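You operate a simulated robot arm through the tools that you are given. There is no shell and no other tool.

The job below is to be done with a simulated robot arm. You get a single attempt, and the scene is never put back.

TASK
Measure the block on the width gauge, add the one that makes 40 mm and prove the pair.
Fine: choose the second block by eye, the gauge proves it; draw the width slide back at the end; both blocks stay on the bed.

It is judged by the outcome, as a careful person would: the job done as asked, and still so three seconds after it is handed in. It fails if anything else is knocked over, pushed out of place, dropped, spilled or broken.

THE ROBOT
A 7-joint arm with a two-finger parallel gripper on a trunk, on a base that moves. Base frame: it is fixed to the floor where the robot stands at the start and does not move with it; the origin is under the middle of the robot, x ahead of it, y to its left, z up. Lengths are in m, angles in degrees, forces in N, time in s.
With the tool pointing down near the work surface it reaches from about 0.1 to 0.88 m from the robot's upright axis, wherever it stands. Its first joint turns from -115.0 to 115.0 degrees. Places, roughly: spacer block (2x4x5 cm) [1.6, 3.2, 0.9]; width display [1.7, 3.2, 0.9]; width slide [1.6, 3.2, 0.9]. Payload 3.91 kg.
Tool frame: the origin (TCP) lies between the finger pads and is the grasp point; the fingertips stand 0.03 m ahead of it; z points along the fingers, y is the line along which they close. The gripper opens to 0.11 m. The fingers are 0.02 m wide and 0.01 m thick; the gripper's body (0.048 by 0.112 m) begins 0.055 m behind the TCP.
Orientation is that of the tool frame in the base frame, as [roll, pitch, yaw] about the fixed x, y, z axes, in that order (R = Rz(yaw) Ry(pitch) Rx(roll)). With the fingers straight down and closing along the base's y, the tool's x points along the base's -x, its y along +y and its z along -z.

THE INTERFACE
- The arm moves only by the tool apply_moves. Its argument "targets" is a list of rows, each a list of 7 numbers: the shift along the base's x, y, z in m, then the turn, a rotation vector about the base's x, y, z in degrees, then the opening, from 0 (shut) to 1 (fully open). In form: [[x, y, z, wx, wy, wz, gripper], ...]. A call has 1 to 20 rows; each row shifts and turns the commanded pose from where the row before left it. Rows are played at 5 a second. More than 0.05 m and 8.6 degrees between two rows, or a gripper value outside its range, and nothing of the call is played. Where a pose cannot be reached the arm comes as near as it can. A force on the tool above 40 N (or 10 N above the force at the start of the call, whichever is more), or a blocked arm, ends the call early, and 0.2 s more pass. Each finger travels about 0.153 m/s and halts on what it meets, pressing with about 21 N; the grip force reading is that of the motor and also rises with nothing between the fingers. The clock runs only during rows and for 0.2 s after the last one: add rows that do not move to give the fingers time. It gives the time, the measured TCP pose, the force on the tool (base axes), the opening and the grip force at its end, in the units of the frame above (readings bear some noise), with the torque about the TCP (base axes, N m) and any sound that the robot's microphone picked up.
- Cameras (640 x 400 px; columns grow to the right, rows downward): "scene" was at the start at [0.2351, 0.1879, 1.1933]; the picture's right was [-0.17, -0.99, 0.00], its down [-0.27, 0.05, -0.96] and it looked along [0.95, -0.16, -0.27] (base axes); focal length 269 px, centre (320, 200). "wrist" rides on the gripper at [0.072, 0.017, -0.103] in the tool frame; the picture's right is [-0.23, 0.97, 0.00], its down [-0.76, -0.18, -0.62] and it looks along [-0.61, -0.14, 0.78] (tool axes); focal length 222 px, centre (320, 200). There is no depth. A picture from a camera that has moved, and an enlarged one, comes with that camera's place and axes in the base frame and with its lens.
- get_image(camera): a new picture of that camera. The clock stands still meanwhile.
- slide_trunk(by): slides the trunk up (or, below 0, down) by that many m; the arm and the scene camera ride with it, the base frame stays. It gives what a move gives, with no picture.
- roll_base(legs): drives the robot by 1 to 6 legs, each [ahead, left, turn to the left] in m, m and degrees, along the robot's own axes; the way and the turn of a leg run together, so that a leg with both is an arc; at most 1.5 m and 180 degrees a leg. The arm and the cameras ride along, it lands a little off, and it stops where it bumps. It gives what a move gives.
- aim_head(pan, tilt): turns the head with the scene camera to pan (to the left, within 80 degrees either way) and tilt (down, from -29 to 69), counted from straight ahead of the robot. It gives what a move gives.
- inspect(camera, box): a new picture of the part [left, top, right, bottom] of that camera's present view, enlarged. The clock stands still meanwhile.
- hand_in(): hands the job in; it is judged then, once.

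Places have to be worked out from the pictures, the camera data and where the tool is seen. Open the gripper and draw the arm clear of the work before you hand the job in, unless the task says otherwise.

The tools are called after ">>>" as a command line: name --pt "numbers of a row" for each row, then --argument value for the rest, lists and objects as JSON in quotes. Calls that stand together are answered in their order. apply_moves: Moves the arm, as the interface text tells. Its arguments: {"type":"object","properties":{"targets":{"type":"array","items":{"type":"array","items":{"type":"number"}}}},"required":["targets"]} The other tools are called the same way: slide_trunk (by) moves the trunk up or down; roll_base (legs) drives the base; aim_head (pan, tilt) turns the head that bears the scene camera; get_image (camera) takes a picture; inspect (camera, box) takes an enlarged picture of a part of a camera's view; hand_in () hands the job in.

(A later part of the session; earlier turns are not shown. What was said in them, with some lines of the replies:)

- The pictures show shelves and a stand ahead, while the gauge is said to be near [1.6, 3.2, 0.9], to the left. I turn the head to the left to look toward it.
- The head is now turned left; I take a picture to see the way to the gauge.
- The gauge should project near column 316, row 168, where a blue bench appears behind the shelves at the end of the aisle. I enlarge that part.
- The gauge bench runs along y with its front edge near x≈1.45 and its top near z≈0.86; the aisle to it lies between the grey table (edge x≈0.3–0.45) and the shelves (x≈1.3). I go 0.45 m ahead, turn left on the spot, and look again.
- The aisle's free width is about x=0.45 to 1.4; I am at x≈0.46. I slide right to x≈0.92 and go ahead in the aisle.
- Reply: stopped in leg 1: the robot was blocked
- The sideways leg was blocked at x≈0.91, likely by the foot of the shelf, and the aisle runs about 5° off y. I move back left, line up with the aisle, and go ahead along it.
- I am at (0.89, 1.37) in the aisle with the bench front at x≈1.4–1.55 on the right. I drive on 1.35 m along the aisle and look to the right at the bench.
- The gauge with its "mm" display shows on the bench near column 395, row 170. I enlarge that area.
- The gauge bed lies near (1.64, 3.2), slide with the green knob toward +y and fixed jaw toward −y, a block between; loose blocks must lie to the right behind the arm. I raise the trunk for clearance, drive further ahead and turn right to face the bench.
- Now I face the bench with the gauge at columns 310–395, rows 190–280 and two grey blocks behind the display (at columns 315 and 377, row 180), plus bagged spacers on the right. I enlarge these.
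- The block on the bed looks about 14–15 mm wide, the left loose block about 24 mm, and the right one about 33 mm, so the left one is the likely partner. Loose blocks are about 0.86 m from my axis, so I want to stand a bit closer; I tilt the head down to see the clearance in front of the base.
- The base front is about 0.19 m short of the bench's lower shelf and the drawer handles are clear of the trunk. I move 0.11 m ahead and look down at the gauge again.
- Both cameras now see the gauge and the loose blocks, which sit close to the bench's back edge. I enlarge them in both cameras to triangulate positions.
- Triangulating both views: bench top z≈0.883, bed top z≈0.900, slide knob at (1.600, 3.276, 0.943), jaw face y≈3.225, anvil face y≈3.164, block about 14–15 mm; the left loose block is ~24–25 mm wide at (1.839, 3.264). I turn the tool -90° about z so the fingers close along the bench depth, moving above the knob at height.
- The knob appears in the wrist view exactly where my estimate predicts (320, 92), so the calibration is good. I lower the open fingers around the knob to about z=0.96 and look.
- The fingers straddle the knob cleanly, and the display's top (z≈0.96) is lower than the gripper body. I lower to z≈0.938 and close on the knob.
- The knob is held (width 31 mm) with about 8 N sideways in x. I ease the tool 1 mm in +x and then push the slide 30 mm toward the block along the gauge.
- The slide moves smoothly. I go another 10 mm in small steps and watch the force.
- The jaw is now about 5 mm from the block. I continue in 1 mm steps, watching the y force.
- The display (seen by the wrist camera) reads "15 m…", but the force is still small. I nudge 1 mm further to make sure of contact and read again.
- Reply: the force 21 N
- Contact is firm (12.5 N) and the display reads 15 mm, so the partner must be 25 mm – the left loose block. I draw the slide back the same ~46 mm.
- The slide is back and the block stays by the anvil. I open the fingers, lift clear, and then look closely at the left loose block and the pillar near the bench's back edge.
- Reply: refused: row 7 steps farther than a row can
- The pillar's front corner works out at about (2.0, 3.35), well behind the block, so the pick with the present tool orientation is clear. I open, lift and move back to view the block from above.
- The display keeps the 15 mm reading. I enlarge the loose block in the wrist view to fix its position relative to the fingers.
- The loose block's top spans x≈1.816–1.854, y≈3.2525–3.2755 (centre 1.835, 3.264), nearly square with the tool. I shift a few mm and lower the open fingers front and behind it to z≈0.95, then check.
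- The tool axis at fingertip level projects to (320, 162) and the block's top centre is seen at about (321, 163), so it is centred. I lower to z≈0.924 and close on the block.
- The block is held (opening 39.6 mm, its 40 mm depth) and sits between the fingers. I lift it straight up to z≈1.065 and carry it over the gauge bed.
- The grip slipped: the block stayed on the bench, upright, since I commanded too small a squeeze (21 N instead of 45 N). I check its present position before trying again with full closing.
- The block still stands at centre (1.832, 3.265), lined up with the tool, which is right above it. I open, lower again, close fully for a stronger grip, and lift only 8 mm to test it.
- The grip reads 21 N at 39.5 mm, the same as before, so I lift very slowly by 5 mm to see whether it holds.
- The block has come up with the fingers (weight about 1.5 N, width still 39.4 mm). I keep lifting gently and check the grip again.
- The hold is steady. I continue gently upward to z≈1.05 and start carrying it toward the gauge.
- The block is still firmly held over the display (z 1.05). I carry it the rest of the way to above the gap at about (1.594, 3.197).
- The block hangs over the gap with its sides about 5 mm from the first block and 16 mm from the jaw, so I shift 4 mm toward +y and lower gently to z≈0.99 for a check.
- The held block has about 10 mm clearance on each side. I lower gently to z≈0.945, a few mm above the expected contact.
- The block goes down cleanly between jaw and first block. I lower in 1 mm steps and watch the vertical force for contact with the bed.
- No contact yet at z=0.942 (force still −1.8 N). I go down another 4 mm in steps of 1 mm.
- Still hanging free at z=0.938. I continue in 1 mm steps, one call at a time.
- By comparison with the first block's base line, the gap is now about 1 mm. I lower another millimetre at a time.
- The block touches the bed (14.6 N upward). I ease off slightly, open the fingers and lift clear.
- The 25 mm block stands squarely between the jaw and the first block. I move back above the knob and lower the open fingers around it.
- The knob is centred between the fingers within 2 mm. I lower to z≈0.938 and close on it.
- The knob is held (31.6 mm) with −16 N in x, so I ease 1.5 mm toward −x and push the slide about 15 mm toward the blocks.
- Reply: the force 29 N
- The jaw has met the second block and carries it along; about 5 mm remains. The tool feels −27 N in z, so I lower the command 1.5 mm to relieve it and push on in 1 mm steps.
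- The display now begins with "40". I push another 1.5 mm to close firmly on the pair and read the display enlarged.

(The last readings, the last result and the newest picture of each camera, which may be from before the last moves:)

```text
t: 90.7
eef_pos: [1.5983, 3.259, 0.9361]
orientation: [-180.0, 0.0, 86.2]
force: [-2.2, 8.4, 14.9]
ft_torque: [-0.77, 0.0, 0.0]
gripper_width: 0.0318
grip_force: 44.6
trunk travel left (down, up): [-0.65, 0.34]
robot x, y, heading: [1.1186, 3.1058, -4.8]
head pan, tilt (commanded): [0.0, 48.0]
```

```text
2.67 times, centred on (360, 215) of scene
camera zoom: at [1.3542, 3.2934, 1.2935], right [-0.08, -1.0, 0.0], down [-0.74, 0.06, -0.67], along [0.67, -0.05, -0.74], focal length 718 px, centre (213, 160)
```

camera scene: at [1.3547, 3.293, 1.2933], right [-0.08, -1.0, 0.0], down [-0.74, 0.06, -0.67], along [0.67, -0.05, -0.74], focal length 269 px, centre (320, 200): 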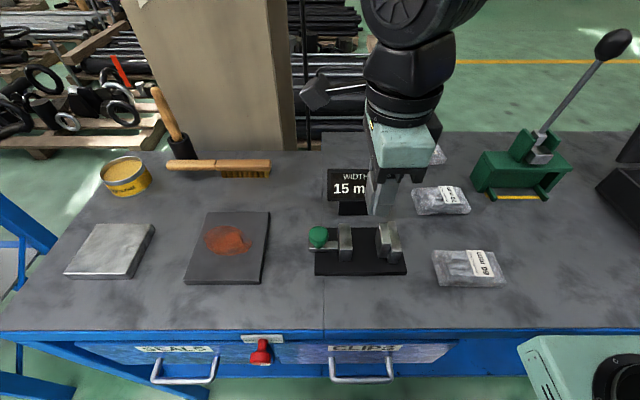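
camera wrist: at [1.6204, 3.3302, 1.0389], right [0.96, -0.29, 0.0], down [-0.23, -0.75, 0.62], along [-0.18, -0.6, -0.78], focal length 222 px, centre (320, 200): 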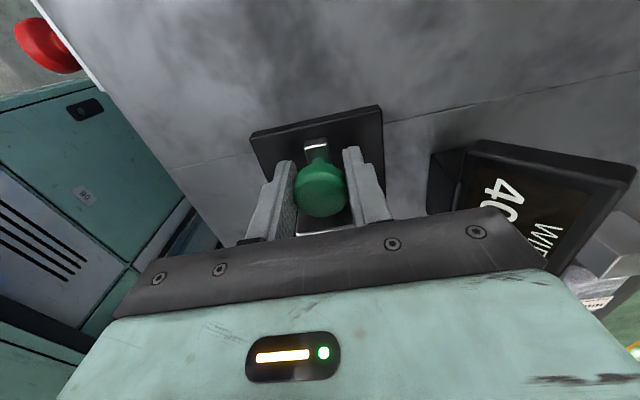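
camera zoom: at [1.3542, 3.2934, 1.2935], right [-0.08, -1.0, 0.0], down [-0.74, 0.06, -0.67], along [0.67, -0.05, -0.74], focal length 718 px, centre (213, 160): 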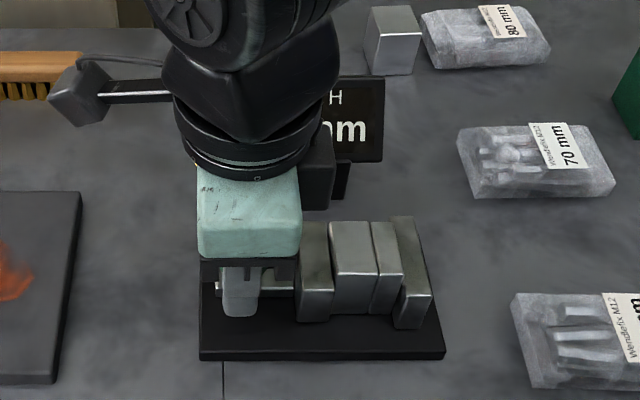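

The jaw is firm on the pair and the display reads 40. I hold a moment, then draw the slide back about 22 mm.

>>> apply_moves --pt "0 0 0 0 0 0 0.1" --pt "0 0 0 0 0 0 0.1" --pt "0 0.001 0.0005 0 0 0 0.1" --pt "0.0001 0.002 0 0 0 0 0.1" --pt "0.0002 0.004 0 0 0 0 0.1" --pt "0.0003 0.005 0 0 0 0 0.1" --pt "0.0003 0.005 0 0 0 0 0.1" --pt "0.0003 0.005 0 0 0 0 0.1" --pt "0 0 0 0 0 0 0.1"

>>> inspect --camera "scene" --box '[300, 200, 420, 290]'

>>> get_image --camera "wrist"

```text
t: 92.7
eef_pos: [1.5993, 3.2798, 0.9353]
orientation: [180.0, 0.0, 86.1]
force: [12.5, -3.0, 31.1]
ft_torque: [-0.02, -0.3, 0.02]
gripper_width: 0.0316
grip_force: 44.7
trunk travel left (down, up): [-0.65, 0.34]
robot x, y, heading: [1.1176, 3.1116, -4.5]
head pan, tilt (commanded): [0.0, 48.0]
```

```text
4.44 times, centred on (360, 245) of scene
camera zoom: at [1.3545, 3.2926, 1.2935], right [-0.08, -1.0, 0.0], down [-0.74, 0.06, -0.67], along [0.67, -0.05, -0.74], focal length 1197 px, centre (142, 0)
```

zoom: 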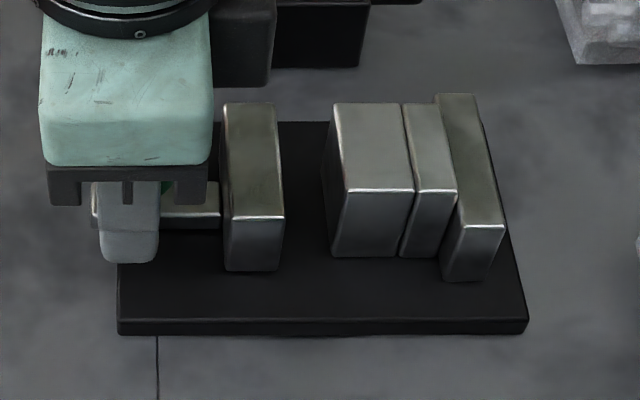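

```text
taken
camera wrist: at [1.6217, 3.3491, 1.0379], right [0.96, -0.29, 0.0], down [-0.23, -0.75, 0.62], along [-0.18, -0.6, -0.78], focal length 222 px, centre (320, 200)
```

wrist: 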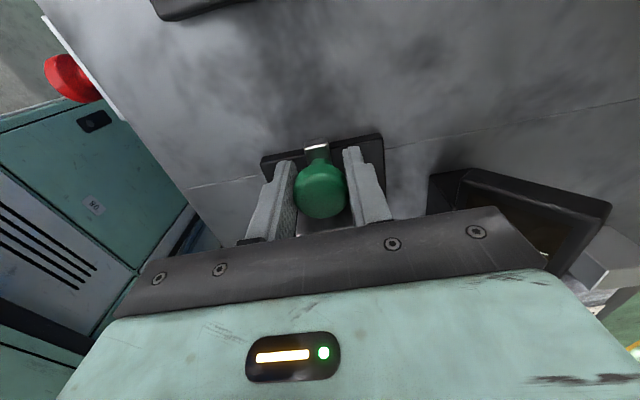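

The slide is back at its starting place and both blocks stand together by the anvil. The tool feels +31 N in z, so I first ease up 1.5 mm, then open and lift away.

>>> apply_moves --pt "-0.0003 0 0.001 0 0 0 0.1" --pt "-0.0003 0 0.0008 0 0 0 0.1" --pt "0 0 0 0 0 0 0.1"

```text
t: 93.5
eef_pos: [1.6001, 3.2778, 0.9367]
orientation: [-179.8, 0.2, 86.1]
force: [27.1, -2.5, -16.1]
ft_torque: [0.97, -0.46, 0.07]
gripper_width: 0.0317
grip_force: 45.1
trunk travel left (down, up): [-0.65, 0.34]
robot x, y, heading: [1.1168, 3.1046, -4.4]
head pan, tilt (commanded): [0.0, 48.0]
```

Forces shift with the small base sway while the knob is gripped; nothing is moving. I open the fingers now and lift.

>>> apply_moves --pt "0.0005 0 0 0 0 0 0.35" --pt "0 0 0 0 0 0 0.55" --pt "0 0 0 0 0 0 0.6" --pt "0 0 0 0 0 0 0.6" --pt "0 0 0.01 0 0 0 0.6" --pt "0 0 0.03 0 0 0 0.6" --pt "0 0 0.04 0 0 0 0.6" --pt "0 0 0.04 0 0 0 0.6" --pt "0 0 0.04 0 0 0 0.6" --pt "-0.02 0.02 0.04 0 0 0 0.6" --pt "-0.02 0.02 0.04 0 0 0 0.6" --pt "0 0 0 0 0 0 0.6"

>>> get_image --camera "scene"

>>> inspect --camera "scene" --box '[300, 140, 420, 290]'

>>> inspect --camera "scene" --box '[300, 200, 420, 290]'

```text
t: 96.1
eef_pos: [1.5585, 3.3198, 1.1774]
orientation: [-179.9, 0.1, 86.2]
force: [0.7, 0.2, 0.0]
ft_torque: [-0.01, 0.03, 0.0]
gripper_width: 0.0662
grip_force: 0.0
trunk travel left (down, up): [-0.65, 0.34]
robot x, y, heading: [1.1167, 3.1105, -4.6]
head pan, tilt (commanded): [0.0, 48.0]
```

```text
taken
camera scene: at [1.3547, 3.2929, 1.2933], right [-0.08, -1.0, 0.0], down [-0.74, 0.06, -0.67], along [0.67, -0.05, -0.74], focal length 269 px, centre (320, 200)
```

scene: 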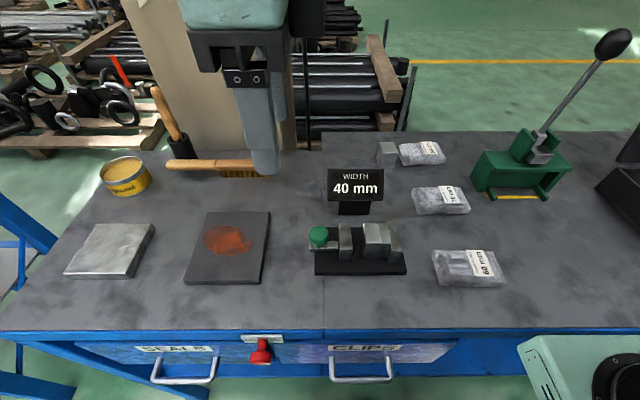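

```text
2.67 times, centred on (360, 215) of scene
camera zoom: at [1.3547, 3.2929, 1.2933], right [-0.08, -1.0, 0.0], down [-0.74, 0.06, -0.67], along [0.67, -0.05, -0.74], focal length 718 px, centre (213, 160)
```

zoom: 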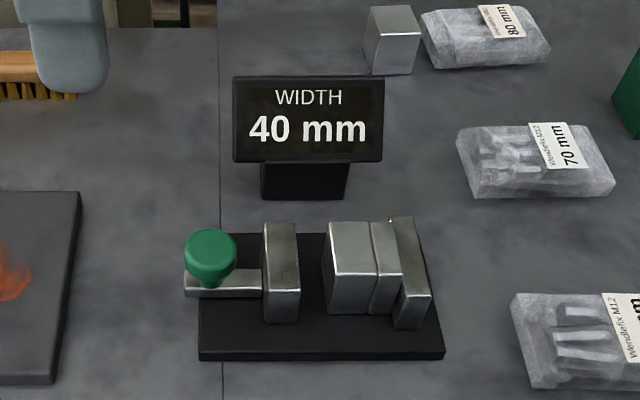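

```text
4.44 times, centred on (360, 245) of scene
camera zoom: at [1.3547, 3.2929, 1.2933], right [-0.08, -1.0, 0.0], down [-0.74, 0.06, -0.67], along [0.67, -0.05, -0.74], focal length 1197 px, centre (142, 0)
```

zoom: 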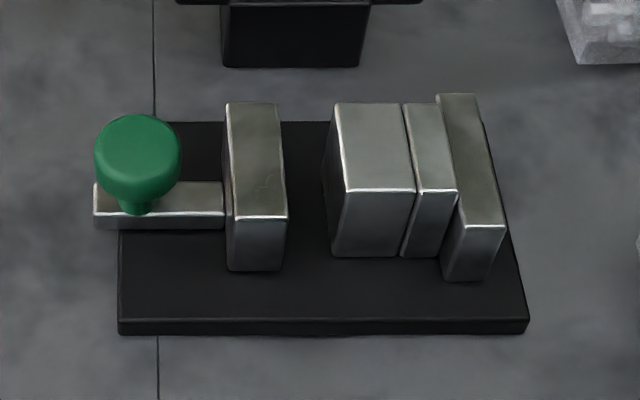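

The display shows 40 mm, the slide is drawn back, and both blocks stand on the bed. I open the gripper fully, raise the arm and back the base away a little so all is clear of the work.

>>> apply_moves --pt "0 0 0.03 0 0 0 0.8" --pt "0 0 0.03 0 0 0 1" --pt "0 0 0.03 0 0 0 1" --pt "0 0 0.03 0 0 0 1" --pt "0 0 0 0 0 0 1"

>>> roll_base --legs '[[-0.15, 0, 0]]'

>>> aim_head --pan -5 --tilt 40

>>> get_image --camera "scene"

>>> inspect --camera "scene" --box '[260, 150, 400, 270]'

```text
t: 97.3
eef_pos: [1.5595, 3.3187, 1.2961]
orientation: [-179.7, 0.2, 86.2]
force: [-0.1, 0.1, -1.0]
ft_torque: [0.02, 0.02, 0.03]
gripper_width: 0.1102
grip_force: 0.0
trunk travel left (down, up): [-0.65, 0.34]
robot x, y, heading: [1.1173, 3.1044, -4.6]
head pan, tilt (commanded): [0.0, 48.0]
```

```text
t: 98.7
eef_pos: [1.4055, 3.3309, 1.2975]
orientation: [-179.9, 0.2, 86.1]
force: [0.5, -1.0, 1.1]
ft_torque: [-0.01, 0.0, 0.02]
gripper_width: 0.1097
grip_force: 0.1
trunk travel left (down, up): [-0.65, 0.34]
robot x, y, heading: [0.9609, 3.1194, -4.7]
head pan, tilt (commanded): [0.0, 48.0]
```

```text
t: 99.4
eef_pos: [1.4055, 3.3293, 1.2981]
orientation: [-179.9, 0.1, 86.2]
force: [0.6, -1.2, -0.4]
ft_torque: [-0.01, 0.01, 0.02]
gripper_width: 0.11
grip_force: 0.0
trunk travel left (down, up): [-0.65, 0.34]
robot x, y, heading: [0.9606, 3.1211, -4.8]
head pan, tilt (commanded): [-5.0, 40.0]
```

```text
taken
camera scene: at [1.206, 3.2976, 1.3047], right [-0.17, -0.99, 0.0], down [-0.63, 0.11, -0.77], along [0.76, -0.13, -0.64], focal length 269 px, centre (320, 200)
```

scene: 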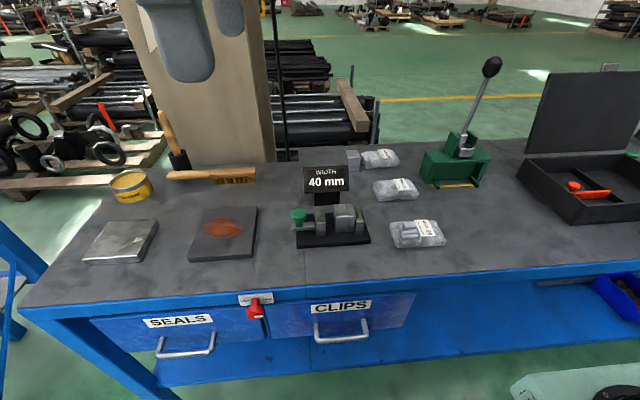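

```text
3.33 times, centred on (330, 210) of scene
camera zoom: at [1.206, 3.2976, 1.3047], right [-0.17, -0.99, 0.0], down [-0.63, 0.11, -0.77], along [0.76, -0.13, -0.64], focal length 898 px, centre (287, 167)
```

zoom: 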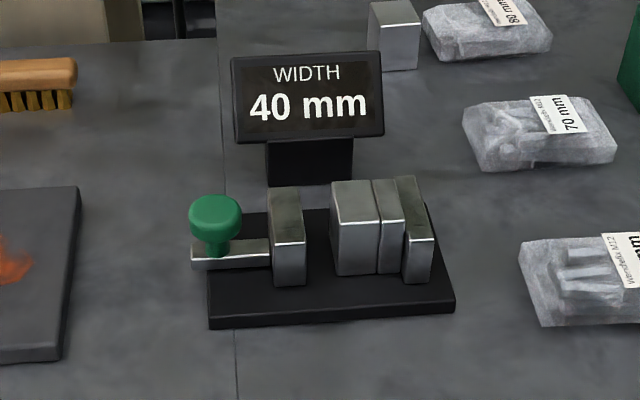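

The display still shows 40 mm, the slide stands drawn back about 21 mm from the pair, both blocks are on the bed, the rest of the bench is untouched, and the arm is clear with the gripper open. I hand the job in.

>>> hand_in

```text
The job is handed in.
```

The block on the gauge measured 15 mm. I added the 25 mm block from the back of the bench, and the gauge then read 40 mm for the pair. I've handed the job in.

- **At hand-in:** Both blocks stand on the bed by the fixed jaw, with the display still showing 40 mm. The gripper is open and the arm is clear of the bench.
- **Slide:** It is drawn back to within about 0.6 mm of where it started, leaving about 21 mm to the pair.
- **First pick slipped:** My first lift lost its grip on the 25 mm block. It stayed upright on the bench and moved only a millimetre or two. The second, slower lift held.
- **Base stopped on the way in:** Early in the drive the base stopped against something, probably the foot of the shelving. The next picture showed nothing out of place there, but I did not go back to check.
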